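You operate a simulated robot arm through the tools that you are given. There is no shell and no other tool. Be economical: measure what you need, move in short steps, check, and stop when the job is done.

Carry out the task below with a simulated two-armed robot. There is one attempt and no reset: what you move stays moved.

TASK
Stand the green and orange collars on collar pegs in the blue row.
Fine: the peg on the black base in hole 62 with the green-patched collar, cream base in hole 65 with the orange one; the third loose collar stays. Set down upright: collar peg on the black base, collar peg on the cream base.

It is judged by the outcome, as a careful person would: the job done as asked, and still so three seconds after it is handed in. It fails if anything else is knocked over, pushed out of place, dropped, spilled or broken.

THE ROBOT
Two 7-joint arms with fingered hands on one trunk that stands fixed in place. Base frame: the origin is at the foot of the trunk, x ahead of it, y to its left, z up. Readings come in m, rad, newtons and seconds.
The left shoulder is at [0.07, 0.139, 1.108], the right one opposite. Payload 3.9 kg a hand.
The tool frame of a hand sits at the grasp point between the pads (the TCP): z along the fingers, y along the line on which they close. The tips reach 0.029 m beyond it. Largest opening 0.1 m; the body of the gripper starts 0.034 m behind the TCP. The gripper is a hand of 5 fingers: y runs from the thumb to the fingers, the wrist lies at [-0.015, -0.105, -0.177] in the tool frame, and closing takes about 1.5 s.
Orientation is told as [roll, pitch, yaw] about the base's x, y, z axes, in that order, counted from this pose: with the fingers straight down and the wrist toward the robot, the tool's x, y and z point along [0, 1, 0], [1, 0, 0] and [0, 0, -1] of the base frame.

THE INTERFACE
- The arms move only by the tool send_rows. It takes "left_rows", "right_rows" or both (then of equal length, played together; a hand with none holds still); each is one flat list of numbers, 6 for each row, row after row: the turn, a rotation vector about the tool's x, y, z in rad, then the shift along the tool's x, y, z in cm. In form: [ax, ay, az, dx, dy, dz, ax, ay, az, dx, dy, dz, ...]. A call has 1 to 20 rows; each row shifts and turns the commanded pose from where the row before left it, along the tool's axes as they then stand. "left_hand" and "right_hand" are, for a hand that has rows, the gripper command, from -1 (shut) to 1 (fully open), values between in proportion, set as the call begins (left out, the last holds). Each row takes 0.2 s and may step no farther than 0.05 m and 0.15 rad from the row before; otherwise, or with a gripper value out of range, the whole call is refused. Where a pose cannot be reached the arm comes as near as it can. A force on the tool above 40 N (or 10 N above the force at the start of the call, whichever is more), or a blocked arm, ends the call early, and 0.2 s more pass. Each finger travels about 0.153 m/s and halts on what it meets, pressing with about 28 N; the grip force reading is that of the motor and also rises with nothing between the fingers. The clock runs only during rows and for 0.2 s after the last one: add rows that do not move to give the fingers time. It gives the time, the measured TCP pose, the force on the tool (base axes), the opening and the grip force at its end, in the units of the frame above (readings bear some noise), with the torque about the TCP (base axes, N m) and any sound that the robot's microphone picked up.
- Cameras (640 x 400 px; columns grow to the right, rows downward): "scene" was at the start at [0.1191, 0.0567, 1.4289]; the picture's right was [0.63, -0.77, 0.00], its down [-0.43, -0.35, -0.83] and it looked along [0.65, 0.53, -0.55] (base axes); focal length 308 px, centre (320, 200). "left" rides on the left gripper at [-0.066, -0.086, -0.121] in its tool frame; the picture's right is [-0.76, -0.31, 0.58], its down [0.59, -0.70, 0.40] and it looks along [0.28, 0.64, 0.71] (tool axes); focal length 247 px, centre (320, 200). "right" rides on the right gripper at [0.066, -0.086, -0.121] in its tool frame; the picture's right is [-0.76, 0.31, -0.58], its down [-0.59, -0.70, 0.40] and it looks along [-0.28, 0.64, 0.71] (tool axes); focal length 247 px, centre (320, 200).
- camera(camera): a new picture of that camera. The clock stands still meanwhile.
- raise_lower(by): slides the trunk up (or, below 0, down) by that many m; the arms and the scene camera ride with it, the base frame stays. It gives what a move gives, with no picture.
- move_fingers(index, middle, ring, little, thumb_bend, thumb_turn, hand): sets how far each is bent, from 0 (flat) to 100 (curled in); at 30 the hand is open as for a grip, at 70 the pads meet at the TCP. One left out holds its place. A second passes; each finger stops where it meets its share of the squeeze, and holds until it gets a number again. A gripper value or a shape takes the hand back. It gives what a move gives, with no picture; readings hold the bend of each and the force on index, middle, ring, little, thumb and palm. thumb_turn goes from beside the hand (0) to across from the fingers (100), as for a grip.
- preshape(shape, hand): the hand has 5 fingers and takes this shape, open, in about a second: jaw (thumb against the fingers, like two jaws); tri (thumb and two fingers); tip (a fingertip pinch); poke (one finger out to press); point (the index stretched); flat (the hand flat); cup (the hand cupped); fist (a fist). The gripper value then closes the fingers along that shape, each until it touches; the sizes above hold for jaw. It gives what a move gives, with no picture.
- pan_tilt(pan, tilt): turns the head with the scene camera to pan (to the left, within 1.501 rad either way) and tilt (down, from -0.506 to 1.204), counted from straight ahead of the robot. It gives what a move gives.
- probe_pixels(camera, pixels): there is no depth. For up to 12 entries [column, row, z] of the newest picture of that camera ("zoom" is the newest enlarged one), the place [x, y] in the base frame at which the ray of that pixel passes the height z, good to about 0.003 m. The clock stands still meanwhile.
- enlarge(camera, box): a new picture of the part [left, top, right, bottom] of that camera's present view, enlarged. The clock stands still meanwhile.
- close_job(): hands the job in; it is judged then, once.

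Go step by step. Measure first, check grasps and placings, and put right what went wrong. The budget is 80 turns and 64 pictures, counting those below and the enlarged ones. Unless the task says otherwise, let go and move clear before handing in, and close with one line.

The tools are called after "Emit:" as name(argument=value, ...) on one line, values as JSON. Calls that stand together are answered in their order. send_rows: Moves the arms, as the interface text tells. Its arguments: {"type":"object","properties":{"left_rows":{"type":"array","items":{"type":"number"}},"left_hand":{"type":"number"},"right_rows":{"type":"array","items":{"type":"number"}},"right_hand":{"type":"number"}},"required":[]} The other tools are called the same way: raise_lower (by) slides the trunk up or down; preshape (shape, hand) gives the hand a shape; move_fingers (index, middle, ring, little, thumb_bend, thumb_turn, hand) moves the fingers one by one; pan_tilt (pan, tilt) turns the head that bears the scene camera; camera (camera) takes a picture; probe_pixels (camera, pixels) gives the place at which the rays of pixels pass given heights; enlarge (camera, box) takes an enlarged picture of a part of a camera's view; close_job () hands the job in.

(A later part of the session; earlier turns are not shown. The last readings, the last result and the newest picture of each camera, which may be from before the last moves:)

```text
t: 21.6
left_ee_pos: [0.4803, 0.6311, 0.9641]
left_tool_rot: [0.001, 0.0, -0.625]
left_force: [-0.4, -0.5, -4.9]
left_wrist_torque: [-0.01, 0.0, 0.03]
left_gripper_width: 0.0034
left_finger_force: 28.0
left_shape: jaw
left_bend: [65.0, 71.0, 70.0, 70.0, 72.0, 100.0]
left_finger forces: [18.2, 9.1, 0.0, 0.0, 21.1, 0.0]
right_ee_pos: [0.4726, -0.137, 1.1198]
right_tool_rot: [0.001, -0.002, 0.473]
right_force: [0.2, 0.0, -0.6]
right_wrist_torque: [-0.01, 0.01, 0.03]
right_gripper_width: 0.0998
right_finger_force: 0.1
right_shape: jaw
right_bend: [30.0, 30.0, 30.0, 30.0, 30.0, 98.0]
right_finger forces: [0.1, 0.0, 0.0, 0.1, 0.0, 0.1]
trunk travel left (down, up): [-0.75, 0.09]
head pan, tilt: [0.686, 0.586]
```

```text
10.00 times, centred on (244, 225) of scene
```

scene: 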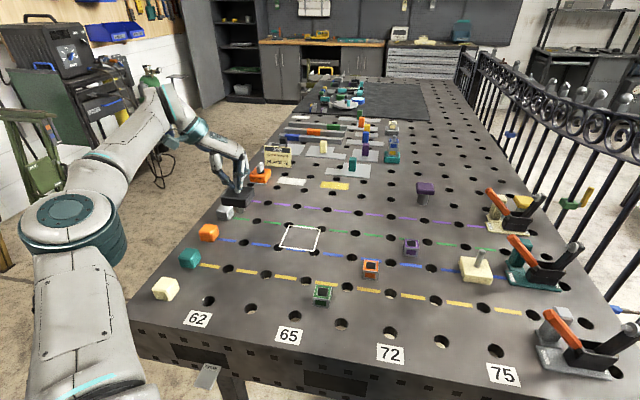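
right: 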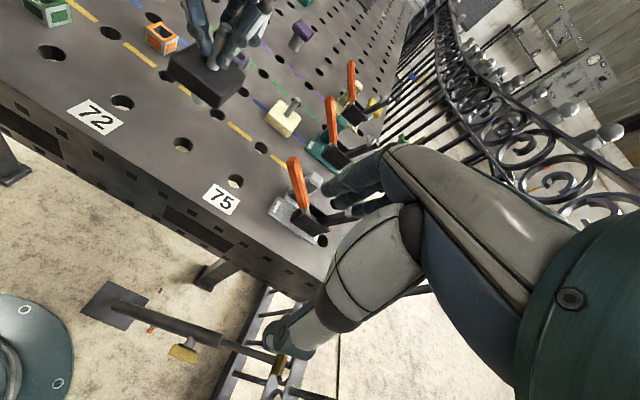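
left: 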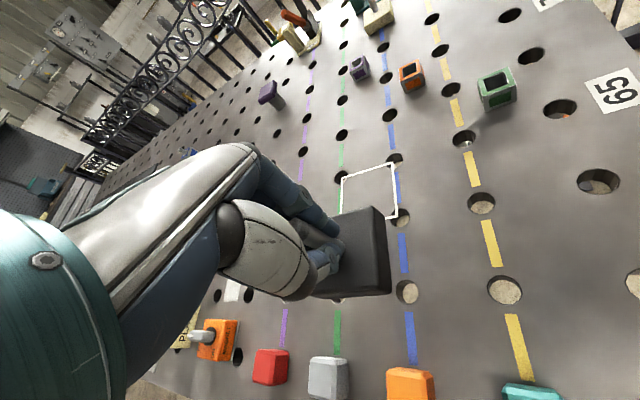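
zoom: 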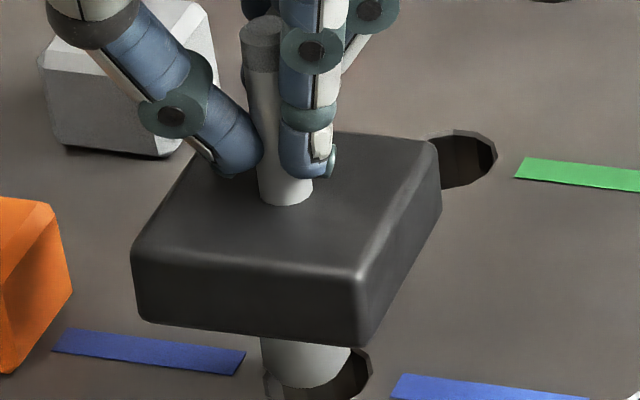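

Plug centre is at zoom (307,375) versus hole centre ≈ (318,376), so it's ~3 mm too far left. Shifting +0.27 cm along tool y and checking with a lower crop.

Emit:
send_rows(left_rows=[0, 0, 0, -0.05, 0.27, 0, 0, 0, 0, 0, 0, 0])

Emit:
enlarge(camera="scene", box=[220, 220, 268, 250])

```text
t: 22.2
left_ee_pos: [0.4834, 0.6287, 0.9643]
left_tool_rot: [-0.002, 0.0, -0.626]
left_force: [-0.9, -0.3, -5.1]
left_wrist_torque: [-0.03, 0.05, 0.01]
left_gripper_width: 0.0034
left_finger_force: 28.4
left_shape: jaw
left_bend: [65.0, 71.0, 70.0, 70.0, 72.0, 100.0]
left_finger forces: [18.1, 9.3, 0.0, 0.0, 21.2, 0.0]
right_ee_pos: [0.4728, -0.1376, 1.1206]
right_tool_rot: [0.001, -0.002, 0.472]
right_force: [0.7, 0.1, -0.2]
right_wrist_torque: [-0.04, 0.0, -0.01]
right_gripper_width: 0.0997
right_finger_force: 0.0
right_shape: jaw
right_bend: [30.0, 30.0, 30.0, 30.0, 30.0, 98.0]
right_finger forces: [0.0, 0.1, 0.1, 0.1, 0.0, 0.0]
trunk travel left (down, up): [-0.75, 0.09]
head pan, tilt: [0.686, 0.586]
```

```text
13.33 times, centred on (244, 235) of scene
```

zoom: 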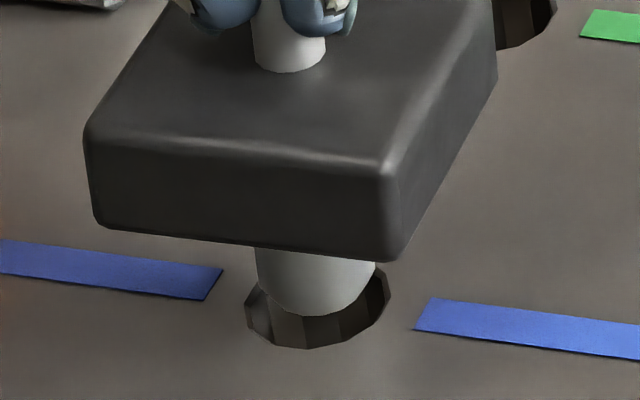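

Laterally centred now (plug 316, hole 317). Lowering 5 mm to judge depth alignment.

Emit:
send_rows(left_rows=[0, 0, 0, 0, 0, 0.5, 0, 0, 0, 0, 0, 0])

Emit:
enlarge(camera="scene", box=[220, 220, 268, 250])

```text
t: 22.8
left_ee_pos: [0.4824, 0.6306, 0.958]
left_tool_rot: [0.001, 0.0, -0.626]
left_force: [-0.5, -0.3, -5.4]
left_wrist_torque: [0.0, 0.02, -0.02]
left_gripper_width: 0.0034
left_finger_force: 27.7
left_shape: jaw
left_bend: [65.0, 71.0, 70.0, 70.0, 72.0, 100.0]
left_finger forces: [18.2, 9.2, 0.0, 0.1, 21.1, 0.0]
right_ee_pos: [0.4723, -0.1385, 1.1215]
right_tool_rot: [-0.001, -0.002, 0.474]
right_force: [0.0, 0.0, -1.0]
right_wrist_torque: [-0.02, 0.0, 0.04]
right_gripper_width: 0.0997
right_finger_force: 0.2
right_shape: jaw
right_bend: [30.0, 30.0, 30.0, 30.0, 30.0, 98.0]
right_finger forces: [0.0, 0.0, 0.1, 0.1, 0.1, 0.0]
trunk travel left (down, up): [-0.75, 0.09]
head pan, tilt: [0.686, 0.586]
```

```text
13.33 times, centred on (244, 235) of scene
```

zoom: 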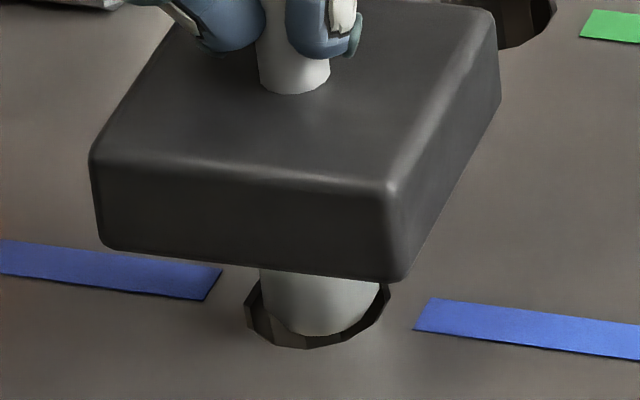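

Still free (−5.4 N) with the plug rim at 335 inside the hole rim at 349. Lowering 4 mm more, with a 1 mm left correction.

Emit:
send_rows(left_rows=[0, 0, 0, 0, -0.1, 0.2, 0, 0, 0, 0, 0, 0.2, 0, 0, 0, 0, 0, 0])

Emit:
enlarge(camera="scene", box=[220, 220, 268, 250])

```text
t: 23.6
left_ee_pos: [0.4813, 0.6306, 0.9536]
left_tool_rot: [0.0, 0.002, -0.626]
left_force: [-0.2, 0.8, -5.7]
left_wrist_torque: [0.0, -0.01, 0.03]
left_gripper_width: 0.0035
left_finger_force: 27.5
left_shape: jaw
left_bend: [65.0, 71.0, 70.0, 70.0, 72.0, 100.0]
left_finger forces: [18.1, 9.2, 0.1, 0.1, 21.1, 0.0]
right_ee_pos: [0.4725, -0.1378, 1.1208]
right_tool_rot: [0.0, -0.001, 0.475]
right_force: [0.6, 1.4, 0.4]
right_wrist_torque: [0.01, 0.0, 0.0]
right_gripper_width: 0.0997
right_finger_force: 0.1
right_shape: jaw
right_bend: [30.0, 30.0, 30.0, 30.0, 30.0, 98.0]
right_finger forces: [0.0, 0.1, 0.0, 0.1, 0.1, 0.1]
trunk travel left (down, up): [-0.75, 0.09]
head pan, tilt: [0.686, 0.586]
```

```text
13.33 times, centred on (244, 235) of scene
```

zoom: 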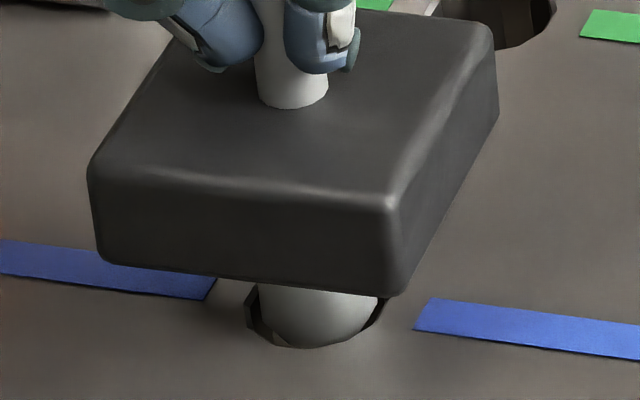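

The plug's image is now clipped by the front rim (348/349) with no force rise, consistent with it entering the hole. Continuing down 1 cm gently.

Emit:
send_rows(left_rows=[0, 0, 0, 0, 0, 0.25, 0, 0, 0, 0, 0, 0.25, 0, 0, 0, 0, 0, 0.25, 0, 0, 0, 0, 0, 0.25, 0, 0, 0, 0, 0, 0])

Emit:
enlarge(camera="scene", box=[212, 205, 276, 255])

```text
t: 24.8
left_ee_pos: [0.4829, 0.6301, 0.944]
left_tool_rot: [0.0, 0.0, -0.626]
left_force: [-0.8, 0.0, -4.4]
left_wrist_torque: [0.03, 0.03, 0.0]
left_gripper_width: 0.0034
left_finger_force: 28.2
left_shape: jaw
left_bend: [65.0, 71.0, 70.0, 70.0, 72.0, 100.0]
left_finger forces: [18.2, 9.3, 0.0, 0.0, 21.3, 0.1]
right_ee_pos: [0.473, -0.1369, 1.1217]
right_tool_rot: [0.0, -0.002, 0.472]
right_force: [0.3, -0.6, -0.1]
right_wrist_torque: [0.01, 0.02, -0.02]
right_gripper_width: 0.0998
right_finger_force: 0.1
right_shape: jaw
right_bend: [30.0, 30.0, 30.0, 30.0, 30.0, 98.0]
right_finger forces: [0.0, 0.0, 0.1, 0.0, 0.0, 0.1]
trunk travel left (down, up): [-0.75, 0.09]
head pan, tilt: [0.686, 0.586]
```

```text
8.00 times, centred on (244, 230) of scene
```

zoom: 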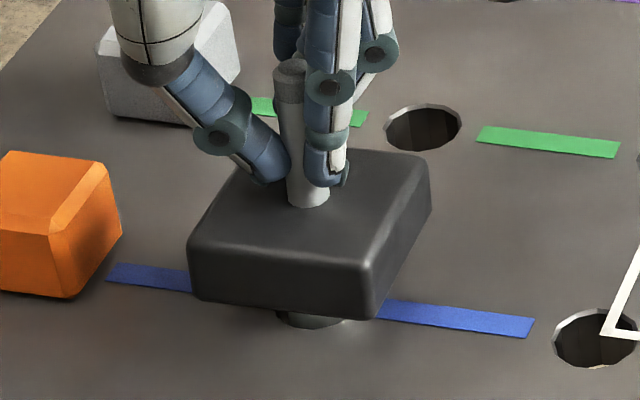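

It's going in without resistance. Lowering the remaining ~1.9 cm until seated.

Emit:
send_rows(left_rows=[0, 0, 0, 0, 0, 0.4, 0, 0, 0, 0, 0, 0.4, 0, 0, 0, 0, 0, 0.4, 0, 0, 0, 0, 0, 0.3, 0, 0, 0, 0, 0, 0.3, 0, 0, 0, 0, 0, 0])

Emit:
enlarge(camera="scene", box=[212, 205, 276, 255])

```text
t: 26.2
left_ee_pos: [0.4815, 0.6301, 0.9257]
left_tool_rot: [0.001, 0.001, -0.624]
left_force: [-0.5, 0.8, -4.0]
left_wrist_torque: [0.04, 0.02, 0.0]
left_gripper_width: 0.0033
left_finger_force: 27.6
left_shape: jaw
left_bend: [65.0, 71.0, 70.0, 70.0, 72.0, 100.0]
left_finger forces: [18.2, 9.8, 0.0, 0.0, 21.4, 0.0]
right_ee_pos: [0.4725, -0.1391, 1.1208]
right_tool_rot: [0.001, -0.003, 0.473]
right_force: [-0.5, -1.2, 0.1]
right_wrist_torque: [0.03, 0.04, 0.01]
right_gripper_width: 0.0998
right_finger_force: 0.0
right_shape: jaw
right_bend: [30.0, 30.0, 30.0, 30.0, 30.0, 98.0]
right_finger forces: [0.1, 0.1, 0.0, 0.0, 0.1, 0.0]
trunk travel left (down, up): [-0.75, 0.09]
head pan, tilt: [0.686, 0.586]
```

```text
8.00 times, centred on (244, 230) of scene
```

zoom: 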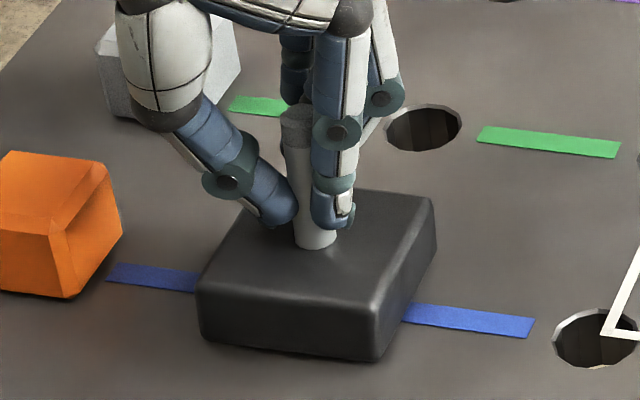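

Seated within a mm or two. Lowering 2 mm, then opening only halfway, since the orange cube is beyond the thumb.

Emit:
send_rows(left_rows=[0, 0, 0, 0, 0, 0.1, 0, 0, 0, 0, 0, 0.1, 0, 0, 0, 0, 0, 0])

Emit:
send_rows(left_rows=[0, 0, 0, 0, 0, 0, 0, 0, 0, 0, 0, 0, 0, 0, 0, 0, 0, 0, 0, 0, 0, 0, 0, 0, 0, 0, 0, 0, 0, 0], left_hand=0)

Emit:
enlarge(camera="scene", box=[212, 205, 276, 255])

```text
t: 27.0
left_ee_pos: [0.4806, 0.6298, 0.926]
left_tool_rot: [0.001, 0.0, -0.625]
left_force: [-2.5, 2.0, 0.0]
left_wrist_torque: [0.05, -0.03, -0.02]
left_gripper_width: 0.0032
left_finger_force: 27.5
left_shape: jaw
left_bend: [65.0, 71.0, 70.0, 70.0, 71.0, 100.0]
left_finger forces: [18.2, 10.5, 0.0, 0.0, 22.8, 0.1]
right_ee_pos: [0.4718, -0.1385, 1.1204]
right_tool_rot: [0.0, -0.001, 0.472]
right_force: [0.0, 0.0, 0.7]
right_wrist_torque: [-0.03, 0.0, -0.01]
right_gripper_width: 0.0996
right_finger_force: 0.0
right_shape: jaw
right_bend: [30.0, 30.0, 30.0, 30.0, 30.0, 98.0]
right_finger forces: [0.1, 0.0, 0.0, 0.0, 0.0, 0.0]
trunk travel left (down, up): [-0.75, 0.09]
head pan, tilt: [0.686, 0.586]
```

```text
t: 28.2
left_ee_pos: [0.4813, 0.6298, 0.9251]
left_tool_rot: [0.001, -0.001, -0.626]
left_force: [-0.8, 0.0, -0.5]
left_wrist_torque: [0.05, 0.02, -0.01]
left_gripper_width: 0.0498
left_finger_force: 0.0
left_shape: jaw
left_bend: [41.0, 43.0, 74.0, 49.0, 36.0, 100.0]
left_finger forces: [0.0, 0.1, 0.0, 0.0, 0.0, 0.0]
right_ee_pos: [0.4728, -0.138, 1.1218]
right_tool_rot: [-0.001, -0.001, 0.471]
right_force: [-0.1, 0.1, 1.3]
right_wrist_torque: [0.0, 0.0, 0.02]
right_gripper_width: 0.0998
right_finger_force: 0.1
right_shape: jaw
right_bend: [30.0, 30.0, 30.0, 30.0, 30.0, 98.0]
right_finger forces: [0.0, 0.0, 0.0, 0.1, 0.1, 0.0]
trunk travel left (down, up): [-0.75, 0.09]
head pan, tilt: [0.686, 0.586]
```

```text
8.00 times, centred on (244, 230) of scene
```

zoom: 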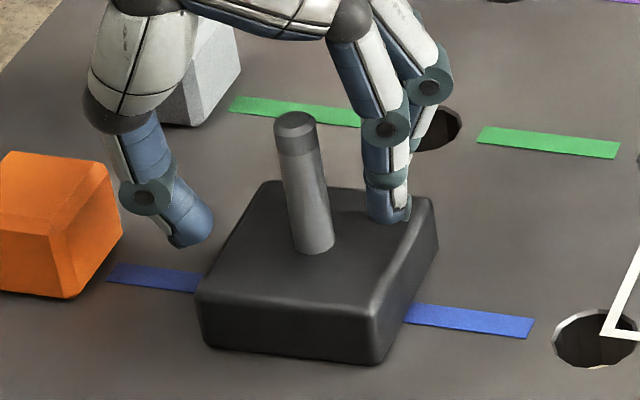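

Black peg stands upright and released. Rising straight up.

Emit:
send_rows(left_rows=[0, 0, 0, 0, 0, -2.5, 0, 0, 0, 0, 0, -2.5, 0, 0, 0, 0, 0, -2.5, 0, 0, 0, 0, 0, -3, 0, 0, 0, 0, 0, -3, 0, 0, 0, 0, 0, 0])

Emit:
camera(camera="left")

Emit:
enlarge(camera="scene", box=[180, 170, 372, 290])

```text
t: 29.6
left_ee_pos: [0.4819, 0.6289, 1.0606]
left_tool_rot: [0.0, 0.0, -0.627]
left_force: [-0.3, 0.4, 0.6]
left_wrist_torque: [0.0, 0.02, 0.01]
left_gripper_width: 0.0499
left_finger_force: 0.0
left_shape: jaw
left_bend: [41.0, 43.0, 74.0, 49.0, 36.0, 100.0]
left_finger forces: [0.1, 0.0, 0.0, 0.0, 0.0, 0.0]
right_ee_pos: [0.4721, -0.1392, 1.1206]
right_tool_rot: [-0.001, -0.002, 0.473]
right_force: [-0.2, 0.2, -0.6]
right_wrist_torque: [-0.03, -0.04, 0.05]
right_gripper_width: 0.0998
right_finger_force: 0.0
right_shape: jaw
right_bend: [30.0, 30.0, 30.0, 30.0, 30.0, 98.0]
right_finger forces: [0.0, 0.1, 0.0, 0.1, 0.1, 0.1]
trunk travel left (down, up): [-0.75, 0.09]
head pan, tilt: [0.686, 0.586]
```

```text
23 pictures are left
```

left: 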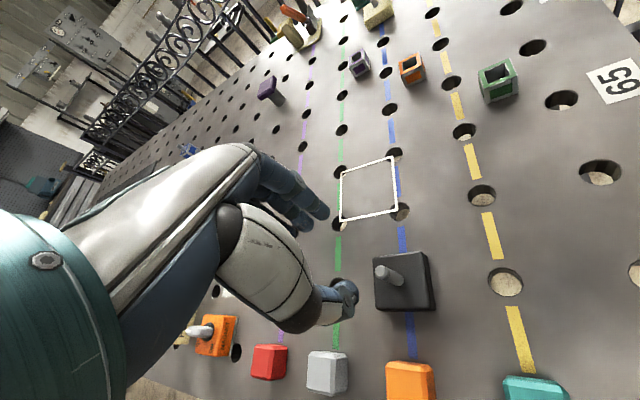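

```text
3.33 times, centred on (276, 230) of scene
```

zoom: 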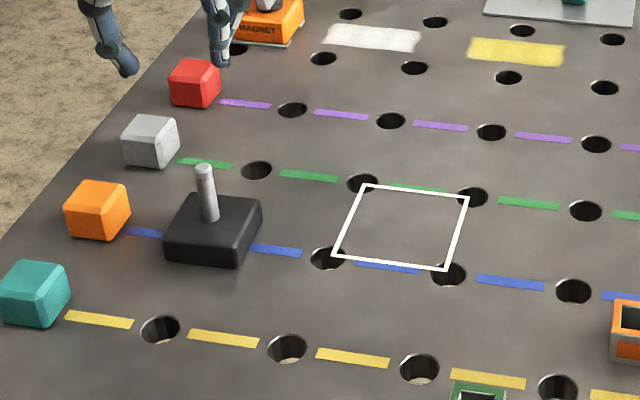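

Black is in blue 62, and re-deriving the grid from both gripped poses gives a pitch of exactly 0.100 m. So cream should be at TCP ≈ (0.766,0.102) and hole 65 at ≈ (0.576,0.454). Moving above cream.

Emit:
send_rows(left_rows=[0, 0, 0, -1.733, 3.595, 0, 0, 0, 0, -1.733, 3.595, 0, 0, 0, 0, -1.733, 3.595, 0, 0, 0, 0, -1.733, 3.595, 0, 0, 0, 0, -1.733, 3.595, 0, 0, 0, 0, -1.733, 3.595, 0, 0, 0, 0, -1.733, 3.595, 0, 0, 0, 0, -1.733, 3.595, 0, 0, 0, 0, -1.733, 3.595, 0, 0, 0, 0, -1.733, 3.595, 0, 0, 0, 0, -1.733, 3.595, 0, 0, 0, 0, -1.733, 3.595, 0, 0, 0, 0, -1.733, 3.595, 0, 0, 0, 0, -1.733, 3.595, 0, 0, 0, 0, -1.733, 3.595, 0, 0, 0, 0, 0, 0, 0])

Emit:
camera(camera="left")

```text
t: 33.0
left_ee_pos: [0.7597, 0.1013, 1.0596]
left_tool_rot: [-0.002, -0.001, -0.624]
left_force: [0.4, 0.3, 0.3]
left_wrist_torque: [-0.06, -0.02, -0.01]
left_gripper_width: 0.0498
left_finger_force: 0.0
left_shape: jaw
left_bend: [41.0, 43.0, 74.0, 49.0, 36.0, 100.0]
left_finger forces: [0.0, 0.0, 0.0, 0.1, 0.0, 0.0]
left hand out of reach, approached as far as the arm can: row 15
right_ee_pos: [0.4715, -0.1373, 1.1216]
right_tool_rot: [-0.002, -0.001, 0.472]
right_force: [-0.4, 0.2, -0.1]
right_wrist_torque: [-0.05, 0.01, -0.01]
right_gripper_width: 0.0998
right_finger_force: 0.1
right_shape: jaw
right_bend: [30.0, 30.0, 30.0, 30.0, 30.0, 98.0]
right_finger forces: [0.0, 0.0, 0.0, 0.1, 0.1, 0.0]
trunk travel left (down, up): [-0.75, 0.09]
head pan, tilt: [0.686, 0.586]
```

```text
21 pictures are left
```

left: 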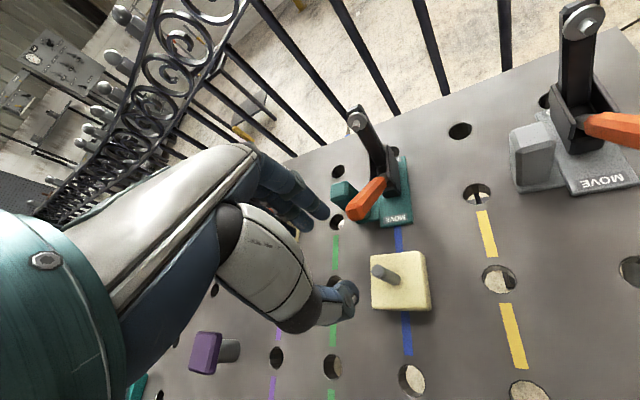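

Peg top at (378,271), about 4 mm beyond the tool axis. The ring finger is oddly curled (74), so I'll reset the fingers with a slightly wider opening while lowering to 0.99.

Emit:
send_rows(left_rows=[0, 0, 0, 0, 0, 2.3, 0, 0, 0, 0, 0, 2.3, 0, 0, 0, 0, 0, 2.3, 0, 0, 0, 0.07, 0.4, 0, 0, 0, 0, 0, 0, 0, 0, 0, 0, 0, 0, 0], left_hand=0.4)

```text
t: 34.4
left_ee_pos: [0.7623, 0.1, 0.9923]
left_tool_rot: [-0.001, -0.003, -0.624]
left_force: [-3.4, 5.5, 2.0]
left_wrist_torque: [-0.03, -0.02, 0.02]
left_gripper_width: 0.0688
left_finger_force: 0.0
left_shape: jaw
left_bend: [46.0, 36.0, 26.0, 41.0, 30.0, 99.0]
left_finger forces: [6.4, 0.1, 0.0, 0.0, 0.0, 0.1]
right_ee_pos: [0.4711, -0.1375, 1.1215]
right_tool_rot: [-0.001, -0.001, 0.473]
right_force: [-0.3, -0.4, -0.2]
right_wrist_torque: [0.02, -0.01, -0.03]
right_gripper_width: 0.0996
right_finger_force: 0.0
right_shape: jaw
right_bend: [30.0, 30.0, 30.0, 30.0, 30.0, 98.0]
right_finger forces: [0.1, 0.1, 0.0, 0.0, 0.1, 0.0]
trunk travel left (down, up): [-0.75, 0.09]
head pan, tilt: [0.686, 0.586]
```

The index finger touched something (6.4 N). Looking before any further motion.

Emit:
enlarge(camera="left", box=[220, 130, 460, 330])

Emit:
enlarge(camera="scene", box=[420, 190, 580, 290])

```text
2.00 times, centred on (340, 230) of left
```

zoom: 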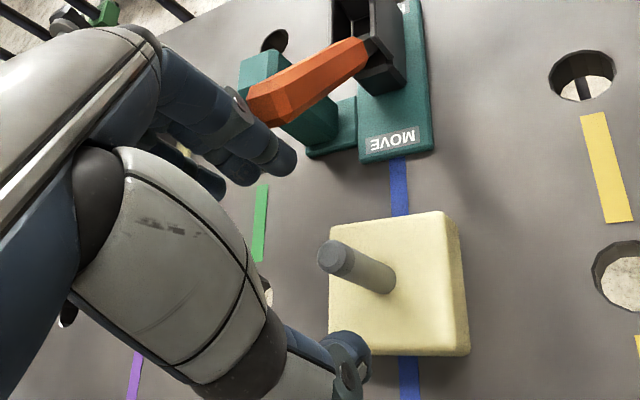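

```text
4.00 times, centred on (500, 240) of scene
```

zoom: 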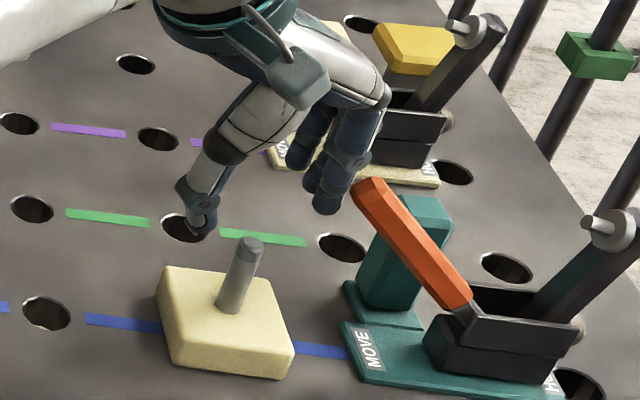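

The index finger is against the orange clamp handle tip; nothing looks displaced. Backing off along −y and up, then turning to yaw +0.3 so the fingers point away from the handle.

Emit:
send_rows(left_rows=[0, 0, 0, 0, -1.2, 0, 0, 0, 0, 0, 0, -2.5, 0, 0, 0, 0, 0, -3, 0, 0, -0.133, 0, 0, -1, 0, 0, -0.133, 0, 0, 0, 0, 0, -0.133, 0, 0, 0, 0, 0, -0.133, 0, 0, 0, 0, 0, -0.133, 0, 0, 0, 0, 0, -0.133, 0, 0, 0, 0, 0, -0.133, 0, 0, 0, 0, 0, 0, 0, 0, 0])

Emit:
camera(camera="left")

```text
t: 36.8
left_ee_pos: [0.7383, 0.0966, 1.072]
left_tool_rot: [0.029, -0.019, 0.138]
left_force: [0.5, -1.5, 0.3]
left_wrist_torque: [-0.04, 0.02, -0.02]
left_gripper_width: 0.0699
left_finger_force: 0.1
left_shape: jaw
left_bend: [41.0, 35.0, 26.0, 41.0, 30.0, 99.0]
left_finger forces: [0.0, 0.0, 0.0, 0.1, 0.0, 0.0]
left hand out of reach, approached as far as the arm can: row 6, 7, 8, 10
right_ee_pos: [0.4729, -0.1384, 1.1204]
right_tool_rot: [0.0, -0.002, 0.474]
right_force: [-0.3, -0.3, -0.1]
right_wrist_torque: [-0.02, 0.03, -0.02]
right_gripper_width: 0.0999
right_finger_force: 0.1
right_shape: jaw
right_bend: [30.0, 30.0, 30.0, 30.0, 30.0, 98.0]
right_finger forces: [0.0, 0.0, 0.0, 0.0, 0.0, 0.1]
trunk travel left (down, up): [-0.75, 0.09]
head pan, tilt: [0.686, 0.586]
```

```text
18 pictures are left
```

left: 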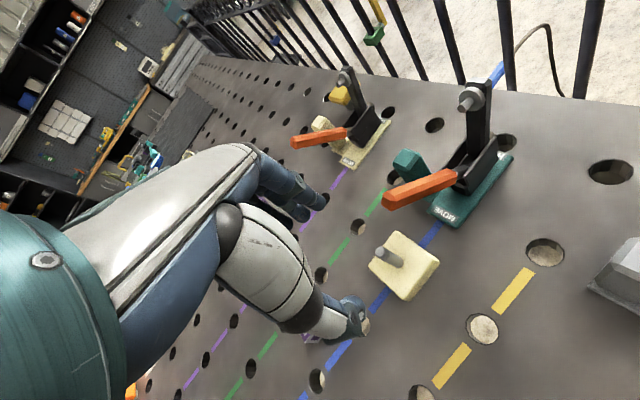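

Now yaw ≈0.14 and the handle lies to the side of the fingers. Levelling the small tilt, narrowing to half open, lowering and advancing over the peg.

Emit:
send_rows(left_rows=[0.017, -0.031, 0, 0, 0, 2, 0, 0, 0, 0, 0, 2, 0, 0, 0, 0, 0, 2, 0, 0, 0, 0, 0.8, 1, 0, 0, 0, 0, 0.8, 0.5, 0, 0, 0, -0.1, 0.8, 0, 0, 0, 0, 0, 0, 0], left_hand=0.1)

Emit:
enlarge(camera="left", box=[220, 130, 460, 330])

```text
t: 38.4
left_ee_pos: [0.7284, 0.1311, 1.0428]
left_tool_rot: [0.0, 0.0, 0.141]
left_force: [0.5, -0.9, 0.7]
left_wrist_torque: [0.0, -0.02, 0.01]
left_gripper_width: 0.0552
left_finger_force: 0.0
left_shape: jaw
left_bend: [40.0, 40.0, 74.0, 46.0, 30.0, 100.0]
left_finger forces: [0.0, 0.1, 0.0, 0.0, 0.0, 0.1]
left hand out of reach, approached as far as the arm can: row 1, 2, 3, 4, 5, 6
right_ee_pos: [0.4714, -0.138, 1.1204]
right_tool_rot: [0.002, -0.002, 0.473]
right_force: [1.0, 0.5, 0.9]
right_wrist_torque: [-0.02, 0.0, 0.01]
right_gripper_width: 0.0998
right_finger_force: 0.1
right_shape: jaw
right_bend: [30.0, 30.0, 30.0, 30.0, 30.0, 98.0]
right_finger forces: [0.0, 0.0, 0.0, 0.0, 0.1, 0.0]
trunk travel left (down, up): [-0.75, 0.09]
head pan, tilt: [0.686, 0.586]
```

```text
2.00 times, centred on (340, 230) of left
```

zoom: 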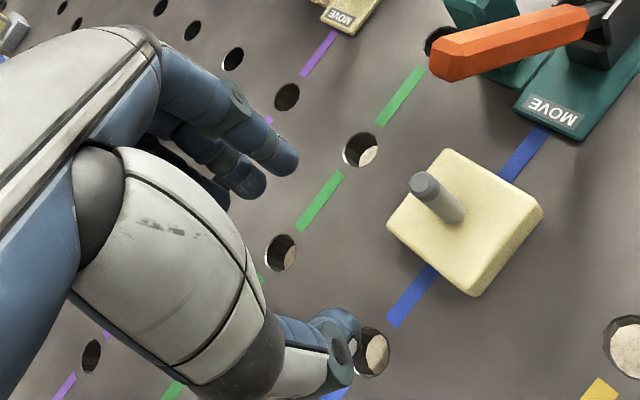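

Yaw 0.14 hits a wrist limit when lower. A compromise is yaw ≈ -0.15 with a narrow opening, which puts the handle to the side of the index finger. Moving above the peg at z≈1.03 that way.

Emit:
send_rows(left_rows=[0, 0, 0.145, 0, 0, 0, 0, 0, 0.145, 0, 0, 0, 0, 0, 0, -1.3, 0, 0, 0, 0, 0, -1.3, 0, -0.5, 0, 0, 0, 0, 1.3, 0, 0, 0, 0, 0, 1.3, 0, 0, 0, 0, 0, 1.2, -0.7, 0, 0, 0, 0, 0, 0], left_hand=-0.25)

Emit:
enlarge(camera="left", box=[220, 130, 460, 330])

```text
t: 40.2
left_ee_pos: [0.7606, 0.0986, 1.0551]
left_tool_rot: [-0.005, -0.009, -0.143]
left_force: [-0.3, 0.1, 0.2]
left_wrist_torque: [0.02, 0.02, -0.02]
left_gripper_width: 0.0378
left_finger_force: 0.1
left_shape: jaw
left_bend: [45.0, 48.0, 75.0, 53.0, 42.0, 100.0]
left_finger forces: [0.0, 0.0, 0.0, 0.0, 0.0, 0.0]
right_ee_pos: [0.4731, -0.1376, 1.1213]
right_tool_rot: [0.0, -0.002, 0.472]
right_force: [-0.4, 0.0, -0.4]
right_wrist_torque: [0.0, -0.01, -0.01]
right_gripper_width: 0.0997
right_finger_force: 0.1
right_shape: jaw
right_bend: [30.0, 30.0, 30.0, 30.0, 30.0, 98.0]
right_finger forces: [0.1, 0.1, 0.0, 0.0, 0.0, 0.0]
trunk travel left (down, up): [-0.75, 0.09]
head pan, tilt: [0.686, 0.586]
```

```text
2.00 times, centred on (340, 230) of left
```

zoom: 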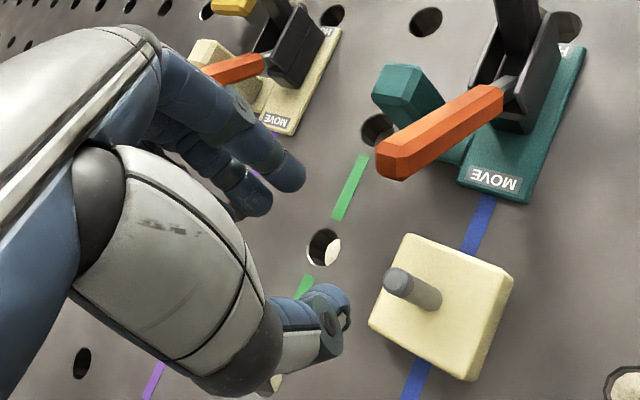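

Peg top at (379,271) versus predicted (380,274): aligned. The handle sits ≈3.5 cm to the side. Descending to 0.928 with a slight sideways offset away from the handle.

Emit:
send_rows(left_rows=[0, 0, 0, 0.2, 0.2, 2, 0, 0, 0, 0, 0, 2, 0, 0, 0, 0, 0, 2, 0, 0, 0, 0, 0, 2, 0, 0, 0, 0, 0, 2, 0, 0, 0, 0, 0, 2, 0, 0, 0, 0, 0, 0.7, 0, 0, 0, 0, 0, 0])

Emit:
enlarge(camera="left", box=[220, 130, 460, 330])

```text
t: 42.0
left_ee_pos: [0.7654, 0.0994, 0.9293]
left_tool_rot: [-0.005, -0.011, -0.145]
left_force: [-0.1, 0.5, -0.2]
left_wrist_torque: [-0.01, -0.01, 0.04]
left_gripper_width: 0.038
left_finger_force: 0.1
left_shape: jaw
left_bend: [45.0, 48.0, 75.0, 53.0, 42.0, 100.0]
left_finger forces: [0.1, 0.1, 0.1, 0.0, 0.0, 0.0]
right_ee_pos: [0.4738, -0.1377, 1.1216]
right_tool_rot: [-0.001, -0.002, 0.473]
right_force: [0.4, 0.1, 0.0]
right_wrist_torque: [-0.08, 0.0, 0.01]
right_gripper_width: 0.0997
right_finger_force: 0.1
right_shape: jaw
right_bend: [30.0, 30.0, 30.0, 30.0, 30.0, 98.0]
right_finger forces: [0.0, 0.1, 0.1, 0.0, 0.0, 0.0]
trunk travel left (down, up): [-0.75, 0.09]
head pan, tilt: [0.686, 0.586]
```

```text
2.00 times, centred on (340, 230) of left
```

zoom: 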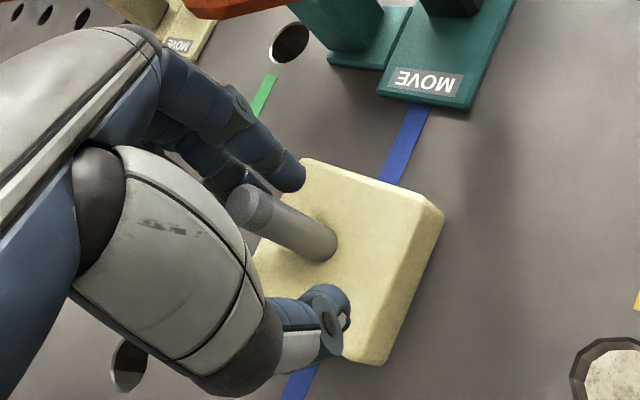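

Peg sits between thumb and index/middle, with no contact force. Closing and lifting 5 cm.

Emit:
send_rows(left_rows=[0, 0, 0, 0, 0, 0, 0, 0, 0, 0, 0, 0, 0, 0, 0, 0, 0, 0, 0, 0, 0, 0, 0, 0, 0, 0, 0, 0, 0, 0, 0, 0, 0, 0, 0, 0], left_hand=-1)

Emit:
send_rows(left_rows=[0, 0, 0, 0, 0, -0.6, 0, 0, 0, 0, 0, -1.1, 0, 0, 0, 0, 0, -1.1, 0, 0, 0, 0, 0, -1.1, 0, 0, 0, 0, 0, -1.1, 0, 0, 0, 0, 0, 0])

Emit:
enlarge(camera="scene", box=[420, 190, 580, 290])

```text
t: 43.4
left_ee_pos: [0.7647, 0.0996, 0.9275]
left_tool_rot: [-0.008, -0.008, -0.145]
left_force: [-0.7, 0.2, -0.5]
left_wrist_torque: [-0.01, 0.0, 0.01]
left_gripper_width: 0.0034
left_finger_force: 27.6
left_shape: jaw
left_bend: [64.0, 67.0, 70.0, 70.0, 70.0, 100.0]
left_finger forces: [14.2, 7.1, 0.0, 0.0, 22.9, 0.0]
right_ee_pos: [0.4726, -0.1393, 1.1223]
right_tool_rot: [0.001, -0.002, 0.474]
right_force: [0.3, 0.0, -0.4]
right_wrist_torque: [0.0, -0.02, 0.02]
right_gripper_width: 0.0997
right_finger_force: 0.0
right_shape: jaw
right_bend: [30.0, 30.0, 30.0, 30.0, 30.0, 98.0]
right_finger forces: [0.0, 0.0, 0.0, 0.1, 0.1, 0.0]
trunk travel left (down, up): [-0.75, 0.09]
head pan, tilt: [0.686, 0.586]
```

```text
t: 44.8
left_ee_pos: [0.7652, 0.1005, 0.9777]
left_tool_rot: [-0.004, -0.009, -0.145]
left_force: [-1.2, 0.1, -4.8]
left_wrist_torque: [-0.01, 0.06, -0.02]
left_gripper_width: 0.0036
left_finger_force: 27.7
left_shape: jaw
left_bend: [64.0, 67.0, 70.0, 70.0, 70.0, 100.0]
left_finger forces: [14.9, 7.3, 0.0, 0.1, 22.3, 0.0]
right_ee_pos: [0.4731, -0.138, 1.1202]
right_tool_rot: [0.0, 0.0, 0.472]
right_force: [0.3, 0.1, 0.4]
right_wrist_torque: [-0.03, 0.01, -0.01]
right_gripper_width: 0.0998
right_finger_force: 0.0
right_shape: jaw
right_bend: [30.0, 30.0, 30.0, 30.0, 30.0, 98.0]
right_finger forces: [0.0, 0.0, 0.0, 0.1, 0.1, 0.0]
trunk travel left (down, up): [-0.75, 0.09]
head pan, tilt: [0.686, 0.586]
```

```text
4.00 times, centred on (500, 240) of scene
```

zoom: 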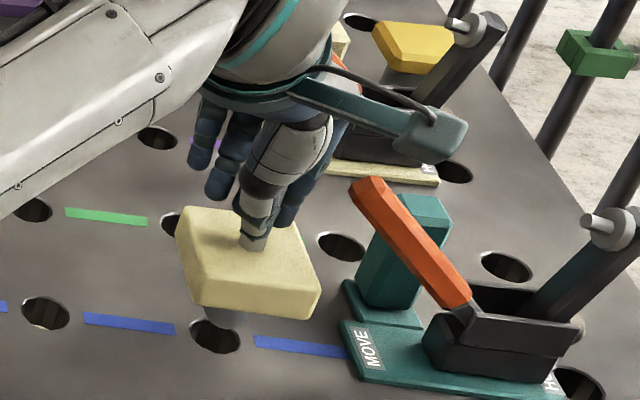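

Cream is held and its plug is clear of the hole. Raising then carrying to above blue 65 at the same yaw.

Emit:
send_rows(left_rows=[0, 0, 0, 0, 0, -2.5, 0, 0, 0, 0, 0, -2.5, 0, 0, 0, 0, 0, -2.5, 0, 0, 0, 2.92, -2.17, 0, 0, 0, 0, 2.92, -2.17, 0, 0, 0, 0, 2.92, -2.17, 0, 0, 0, 0, 2.92, -2.17, 0, 0, 0, 0, 2.92, -2.17, 0, 0, 0, 0, 2.92, -2.17, 0, 0, 0, 0, 2.92, -2.17, 0, 0, 0, 0, 2.92, -2.17, 0, 0, 0, 0, 2.92, -2.17, 0, 0, 0, 0, 2.92, -2.17, 0, 0, 0, 0, 2.92, -2.17, 0, 0, 0, 0, 0, 0, 0])

```text
t: 48.0
left_ee_pos: [0.5772, 0.4538, 1.0491]
left_tool_rot: [-0.006, -0.009, -0.146]
left_force: [0.0, 0.1, -5.0]
left_wrist_torque: [0.03, 0.01, -0.01]
left_gripper_width: 0.0031
left_finger_force: 28.3
left_shape: jaw
left_bend: [64.0, 67.0, 70.0, 70.0, 70.0, 100.0]
left_finger forces: [15.9, 8.6, 0.1, 0.0, 22.0, 0.0]
right_ee_pos: [0.4728, -0.1376, 1.1201]
right_tool_rot: [0.001, -0.001, 0.473]
right_force: [0.4, -0.2, -0.3]
right_wrist_torque: [0.02, -0.06, -0.01]
right_gripper_width: 0.1002
right_finger_force: 0.0
right_shape: jaw
right_bend: [30.0, 30.0, 30.0, 30.0, 30.0, 98.0]
right_finger forces: [0.0, 0.0, 0.1, 0.0, 0.0, 0.0]
trunk travel left (down, up): [-0.75, 0.09]
head pan, tilt: [0.686, 0.586]
```

On target. Nudging 1.5 mm and lowering to z≈0.966, just above insertion, for a check.

Emit:
send_rows(left_rows=[0, 0, 0, -0.15, -0.14, 2.1, 0, 0, 0, 0, 0, 2.1, 0, 0, 0, 0, 0, 2.1, 0, 0, 0, 0, 0, 2.0, 0, 0, 0, 0, 0, 0])

Emit:
enlarge(camera="scene", box=[291, 231, 339, 261])

```text
t: 49.2
left_ee_pos: [0.5719, 0.4507, 0.9653]
left_tool_rot: [-0.004, -0.008, -0.145]
left_force: [0.5, 0.1, -5.1]
left_wrist_torque: [0.02, 0.03, 0.03]
left_gripper_width: 0.0031
left_finger_force: 27.9
left_shape: jaw
left_bend: [64.0, 67.0, 70.0, 70.0, 70.0, 100.0]
left_finger forces: [16.1, 8.9, 0.0, 0.0, 22.1, 0.1]
right_ee_pos: [0.4724, -0.1381, 1.1208]
right_tool_rot: [-0.002, -0.002, 0.473]
right_force: [0.3, -0.1, 0.2]
right_wrist_torque: [0.0, -0.01, -0.01]
right_gripper_width: 0.0998
right_finger_force: 0.0
right_shape: jaw
right_bend: [30.0, 30.0, 30.0, 30.0, 30.0, 98.0]
right_finger forces: [0.0, 0.0, 0.0, 0.0, 0.1, 0.1]
trunk travel left (down, up): [-0.75, 0.09]
head pan, tilt: [0.686, 0.586]
```

```text
13.33 times, centred on (315, 246) of scene
```

zoom: 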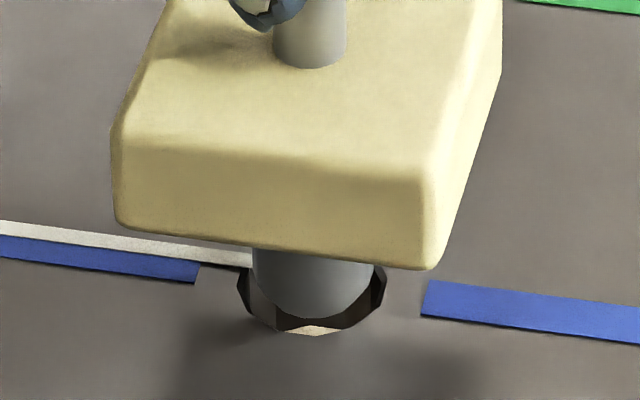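

The plug is laterally centred (312/312), but the TCP reads 4 mm short of target, and the rim gap of 18 px agrees. Correcting forward and lowering 8 mm.

Emit:
send_rows(left_rows=[0, 0, 0, 0.2, 0.32, 0, 0, 0, 0, 0, 0, 0.4, 0, 0, 0, 0, 0, 0.4, 0, 0, 0, 0, 0, 0])

Emit:
enlarge(camera="scene", box=[291, 231, 339, 261])

```text
t: 50.2
left_ee_pos: [0.5761, 0.4526, 0.9589]
left_tool_rot: [-0.006, -0.01, -0.145]
left_force: [0.8, 0.0, -5.5]
left_wrist_torque: [-0.01, 0.04, 0.02]
left_gripper_width: 0.0031
left_finger_force: 27.6
left_shape: jaw
left_bend: [64.0, 67.0, 70.0, 70.0, 70.0, 100.0]
left_finger forces: [16.2, 8.9, 0.0, 0.0, 22.0, 0.1]
right_ee_pos: [0.4732, -0.1386, 1.1207]
right_tool_rot: [0.0, -0.003, 0.473]
right_force: [-1.0, -0.7, 0.1]
right_wrist_torque: [0.0, 0.01, -0.01]
right_gripper_width: 0.0995
right_finger_force: 0.1
right_shape: jaw
right_bend: [30.0, 30.0, 30.0, 30.0, 30.0, 98.0]
right_finger forces: [0.0, 0.0, 0.0, 0.0, 0.0, 0.0]
trunk travel left (down, up): [-0.75, 0.09]
head pan, tilt: [0.686, 0.586]
```

```text
13.33 times, centred on (315, 246) of scene
```

zoom: 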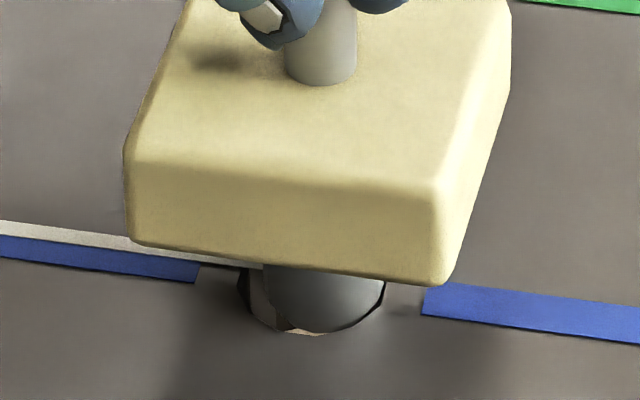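

Plug centre is 324 versus hole 312, ~2.5 mm right. Shifting left and then lowering 1 cm under force watch.

Emit:
send_rows(left_rows=[0, 0, 0, 0.17, -0.19, 0, 0, 0, 0, 0, 0, 0.25, 0, 0, 0, 0, 0, 0.25, 0, 0, 0, 0, 0, 0.25, 0, 0, 0, 0, 0, 0.25, 0, 0, 0, 0, 0, 0])

Emit:
enlarge(camera="scene", box=[283, 221, 347, 261])

```text
t: 51.6
left_ee_pos: [0.5743, 0.4546, 0.9485]
left_tool_rot: [-0.005, -0.009, -0.146]
left_force: [-0.8, 0.2, -5.3]
left_wrist_torque: [0.0, 0.05, 0.0]
left_gripper_width: 0.003
left_finger_force: 28.0
left_shape: jaw
left_bend: [64.0, 67.0, 70.0, 70.0, 70.0, 100.0]
left_finger forces: [16.3, 8.8, 0.0, 0.1, 22.0, 0.0]
right_ee_pos: [0.4734, -0.1383, 1.1217]
right_tool_rot: [0.0, -0.001, 0.473]
right_force: [0.0, 0.4, -0.4]
right_wrist_torque: [0.02, -0.01, 0.0]
right_gripper_width: 0.1001
right_finger_force: 0.1
right_shape: jaw
right_bend: [30.0, 30.0, 30.0, 30.0, 30.0, 98.0]
right_finger forces: [0.1, 0.1, 0.0, 0.1, 0.0, 0.0]
trunk travel left (down, up): [-0.75, 0.09]
head pan, tilt: [0.686, 0.586]
```

```text
10.00 times, centred on (315, 241) of scene
```

zoom: 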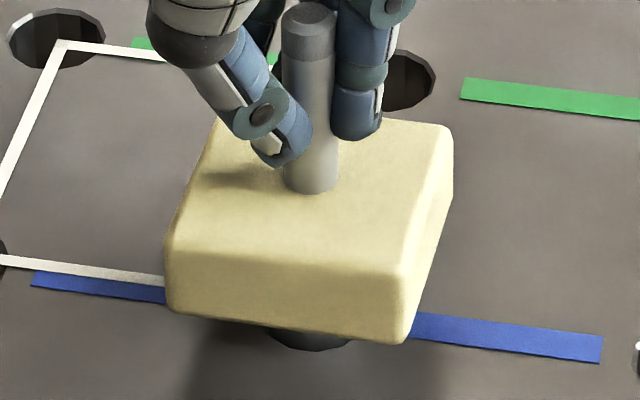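

Entering without resistance (−5.3 N is just the weight). Lowering the last ~2.2 cm to seat.

Emit:
send_rows(left_rows=[0, 0, 0, 0, 0, 0.4, 0, 0, 0, 0, 0, 0.4, 0, 0, 0, 0, 0, 0.4, 0, 0, 0, 0, 0, 0.4, 0, 0, 0, 0, 0, 0.3, 0, 0, 0, 0, 0, 0.15, 0, 0, 0, 0, 0, 0.15, 0, 0, 0, 0, 0, 0])

```text
t: 53.4
left_ee_pos: [0.5758, 0.4536, 0.9288]
left_tool_rot: [-0.003, -0.011, -0.144]
left_force: [-0.4, -1.2, 0.3]
left_wrist_torque: [0.02, -0.05, -0.04]
left_gripper_width: 0.0033
left_finger_force: 27.9
left_shape: jaw
left_bend: [64.0, 67.0, 70.0, 70.0, 70.0, 100.0]
left_finger forces: [16.6, 9.9, 0.1, 0.0, 23.4, 0.0]
right_ee_pos: [0.4721, -0.1398, 1.123]
right_tool_rot: [-0.001, -0.002, 0.474]
right_force: [-0.8, -0.6, -0.7]
right_wrist_torque: [0.02, 0.03, -0.02]
right_gripper_width: 0.0995
right_finger_force: 0.0
right_shape: jaw
right_bend: [30.0, 30.0, 30.0, 30.0, 30.0, 98.0]
right_finger forces: [0.1, 0.0, 0.0, 0.0, 0.1, 0.0]
trunk travel left (down, up): [-0.75, 0.09]
head pan, tilt: [0.686, 0.586]
```

The weight is now on the table, so it's seated. Opening halfway and rising.

Emit:
send_rows(left_rows=[0, 0, 0, 0, 0, 0, 0, 0, 0, 0, 0, 0, 0, 0, 0, 0, 0, 0, 0, 0, 0, 0, 0, 0, 0, 0, 0, 0, 0, 0, 0, 0, 0, 0, 0, -2, 0, 0, 0, 0, 0, -3, 0, 0, 0, 0, 0, -3.5, 0, 0, 0, 0, 0, -3.5, 0, 0, 0, 0, 0, 0], left_hand=0)

Emit:
camera(camera="left")

```text
t: 55.6
left_ee_pos: [0.5716, 0.456, 1.0465]
left_tool_rot: [-0.005, -0.012, -0.145]
left_force: [0.3, 0.5, 0.0]
left_wrist_torque: [0.0, -0.03, 0.03]
left_gripper_width: 0.05
left_finger_force: 0.1
left_shape: jaw
left_bend: [41.0, 43.0, 74.0, 49.0, 36.0, 100.0]
left_finger forces: [0.0, 0.0, 0.0, 0.0, 0.1, 0.0]
right_ee_pos: [0.4731, -0.1391, 1.1209]
right_tool_rot: [0.0, -0.002, 0.474]
right_force: [0.3, 0.1, 0.1]
right_wrist_torque: [0.03, 0.03, 0.04]
right_gripper_width: 0.1001
right_finger_force: 0.0
right_shape: jaw
right_bend: [30.0, 30.0, 30.0, 30.0, 30.0, 98.0]
right_finger forces: [0.0, 0.0, 0.0, 0.1, 0.0, 0.1]
trunk travel left (down, up): [-0.75, 0.09]
head pan, tilt: [0.686, 0.586]
```

```text
10 pictures are left
```

left: 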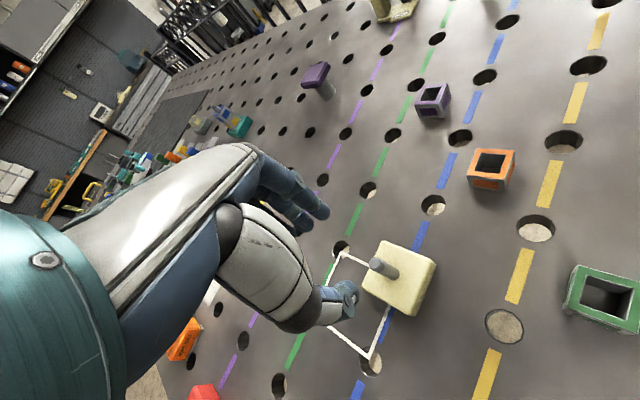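

Cream stands in blue 65 with its peg near (0.576,0.452). Now the green collar: turning to yaw ≈ -1.08 to align with its faces and moving above it.

Emit:
send_rows(left_rows=[0.011, 0.005, 0.133, 0, 0, 0, 0, 0, 0.133, 0, 0, 0, 0, 0, 0.133, 0, 0, 0, 0, 0, 0.133, 0, 0, 0, 0, 0, 0.133, 0, 0, 0, 0, 0, 0.133, 0, 0, 0, 0, 0, 0.133, 0, 0, 0, 0, 0, 0, -3.64, 1.4, 0, 0, 0, 0, -3.64, 1.4, 0, 0, 0, 0, -3.64, 1.4, 0, 0, 0, 0, -3.64, 1.4, 0, 0, 0, 0, 0, 0, 0], left_hand=0.4)

Emit:
camera(camera="left")

```text
t: 58.2
left_ee_pos: [0.4721, 0.3363, 1.0476]
left_tool_rot: [0.001, 0.002, -1.076]
left_force: [-0.2, 0.0, -0.7]
left_wrist_torque: [-0.03, 0.03, -0.02]
left_gripper_width: 0.0698
left_finger_force: 0.1
left_shape: jaw
left_bend: [41.0, 36.0, 26.0, 41.0, 30.0, 99.0]
left_finger forces: [0.0, 0.1, 0.1, 0.1, 0.0, 0.1]
right_ee_pos: [0.4731, -0.1386, 1.1212]
right_tool_rot: [-0.001, 0.0, 0.473]
right_force: [0.0, -0.5, -0.3]
right_wrist_torque: [0.0, 0.02, 0.03]
right_gripper_width: 0.1001
right_finger_force: 0.1
right_shape: jaw
right_bend: [30.0, 30.0, 30.0, 30.0, 30.0, 98.0]
right_finger forces: [0.0, 0.1, 0.0, 0.1, 0.1, 0.0]
trunk travel left (down, up): [-0.75, 0.09]
head pan, tilt: [0.686, 0.586]
```

```text
9 pictures are left
```

left: 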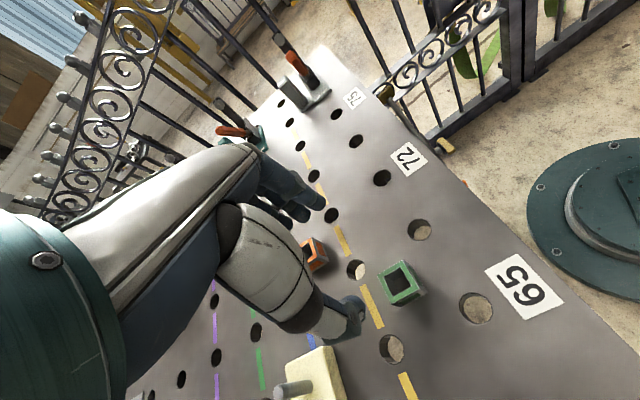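

Green collar's top centre at (399,284) versus predicted axis point (397,282): aligned. Descending to TCP z≈0.898.

Emit:
send_rows(left_rows=[0, 0, 0, 0, 0, 2.5, 0, 0, 0, 0, 0, 2.5, 0, 0, 0, 0, 0, 2.5, 0, 0, 0, 0, 0, 2.5, 0, 0, 0, 0, 0, 2.5, 0, 0, 0, 0, 0, 1.5, 0, 0, 0, 0, 0, 0.9, 0, 0, 0, 0, 0, 0])

Emit:
enlarge(camera="left", box=[220, 130, 460, 330])

```text
t: 60.0
left_ee_pos: [0.4714, 0.3357, 0.8979]
left_tool_rot: [0.001, 0.002, -1.075]
left_force: [0.4, 0.5, -1.0]
left_wrist_torque: [-0.02, -0.02, 0.02]
left_gripper_width: 0.0699
left_finger_force: 0.1
left_shape: jaw
left_bend: [41.0, 36.0, 26.0, 41.0, 30.0, 99.0]
left_finger forces: [0.0, 0.0, 0.0, 0.1, 0.0, 0.0]
right_ee_pos: [0.4739, -0.1385, 1.1211]
right_tool_rot: [0.0, -0.001, 0.471]
right_force: [-0.3, 0.8, 0.5]
right_wrist_torque: [-0.03, -0.02, 0.0]
right_gripper_width: 0.0999
right_finger_force: 0.0
right_shape: jaw
right_bend: [30.0, 30.0, 30.0, 30.0, 30.0, 98.0]
right_finger forces: [0.0, 0.0, 0.0, 0.0, 0.0, 0.0]
trunk travel left (down, up): [-0.75, 0.09]
head pan, tilt: [0.686, 0.586]
```

```text
2.00 times, centred on (340, 230) of left
```

zoom: 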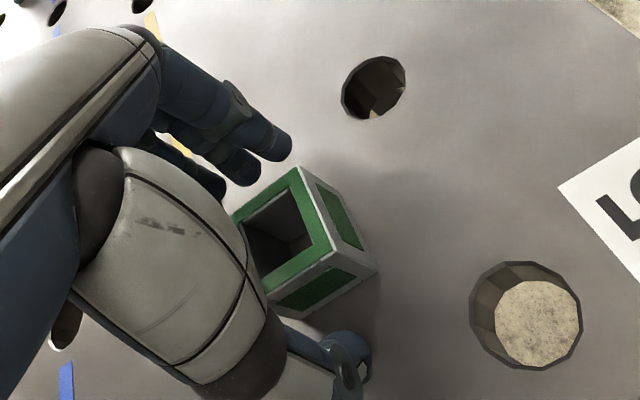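

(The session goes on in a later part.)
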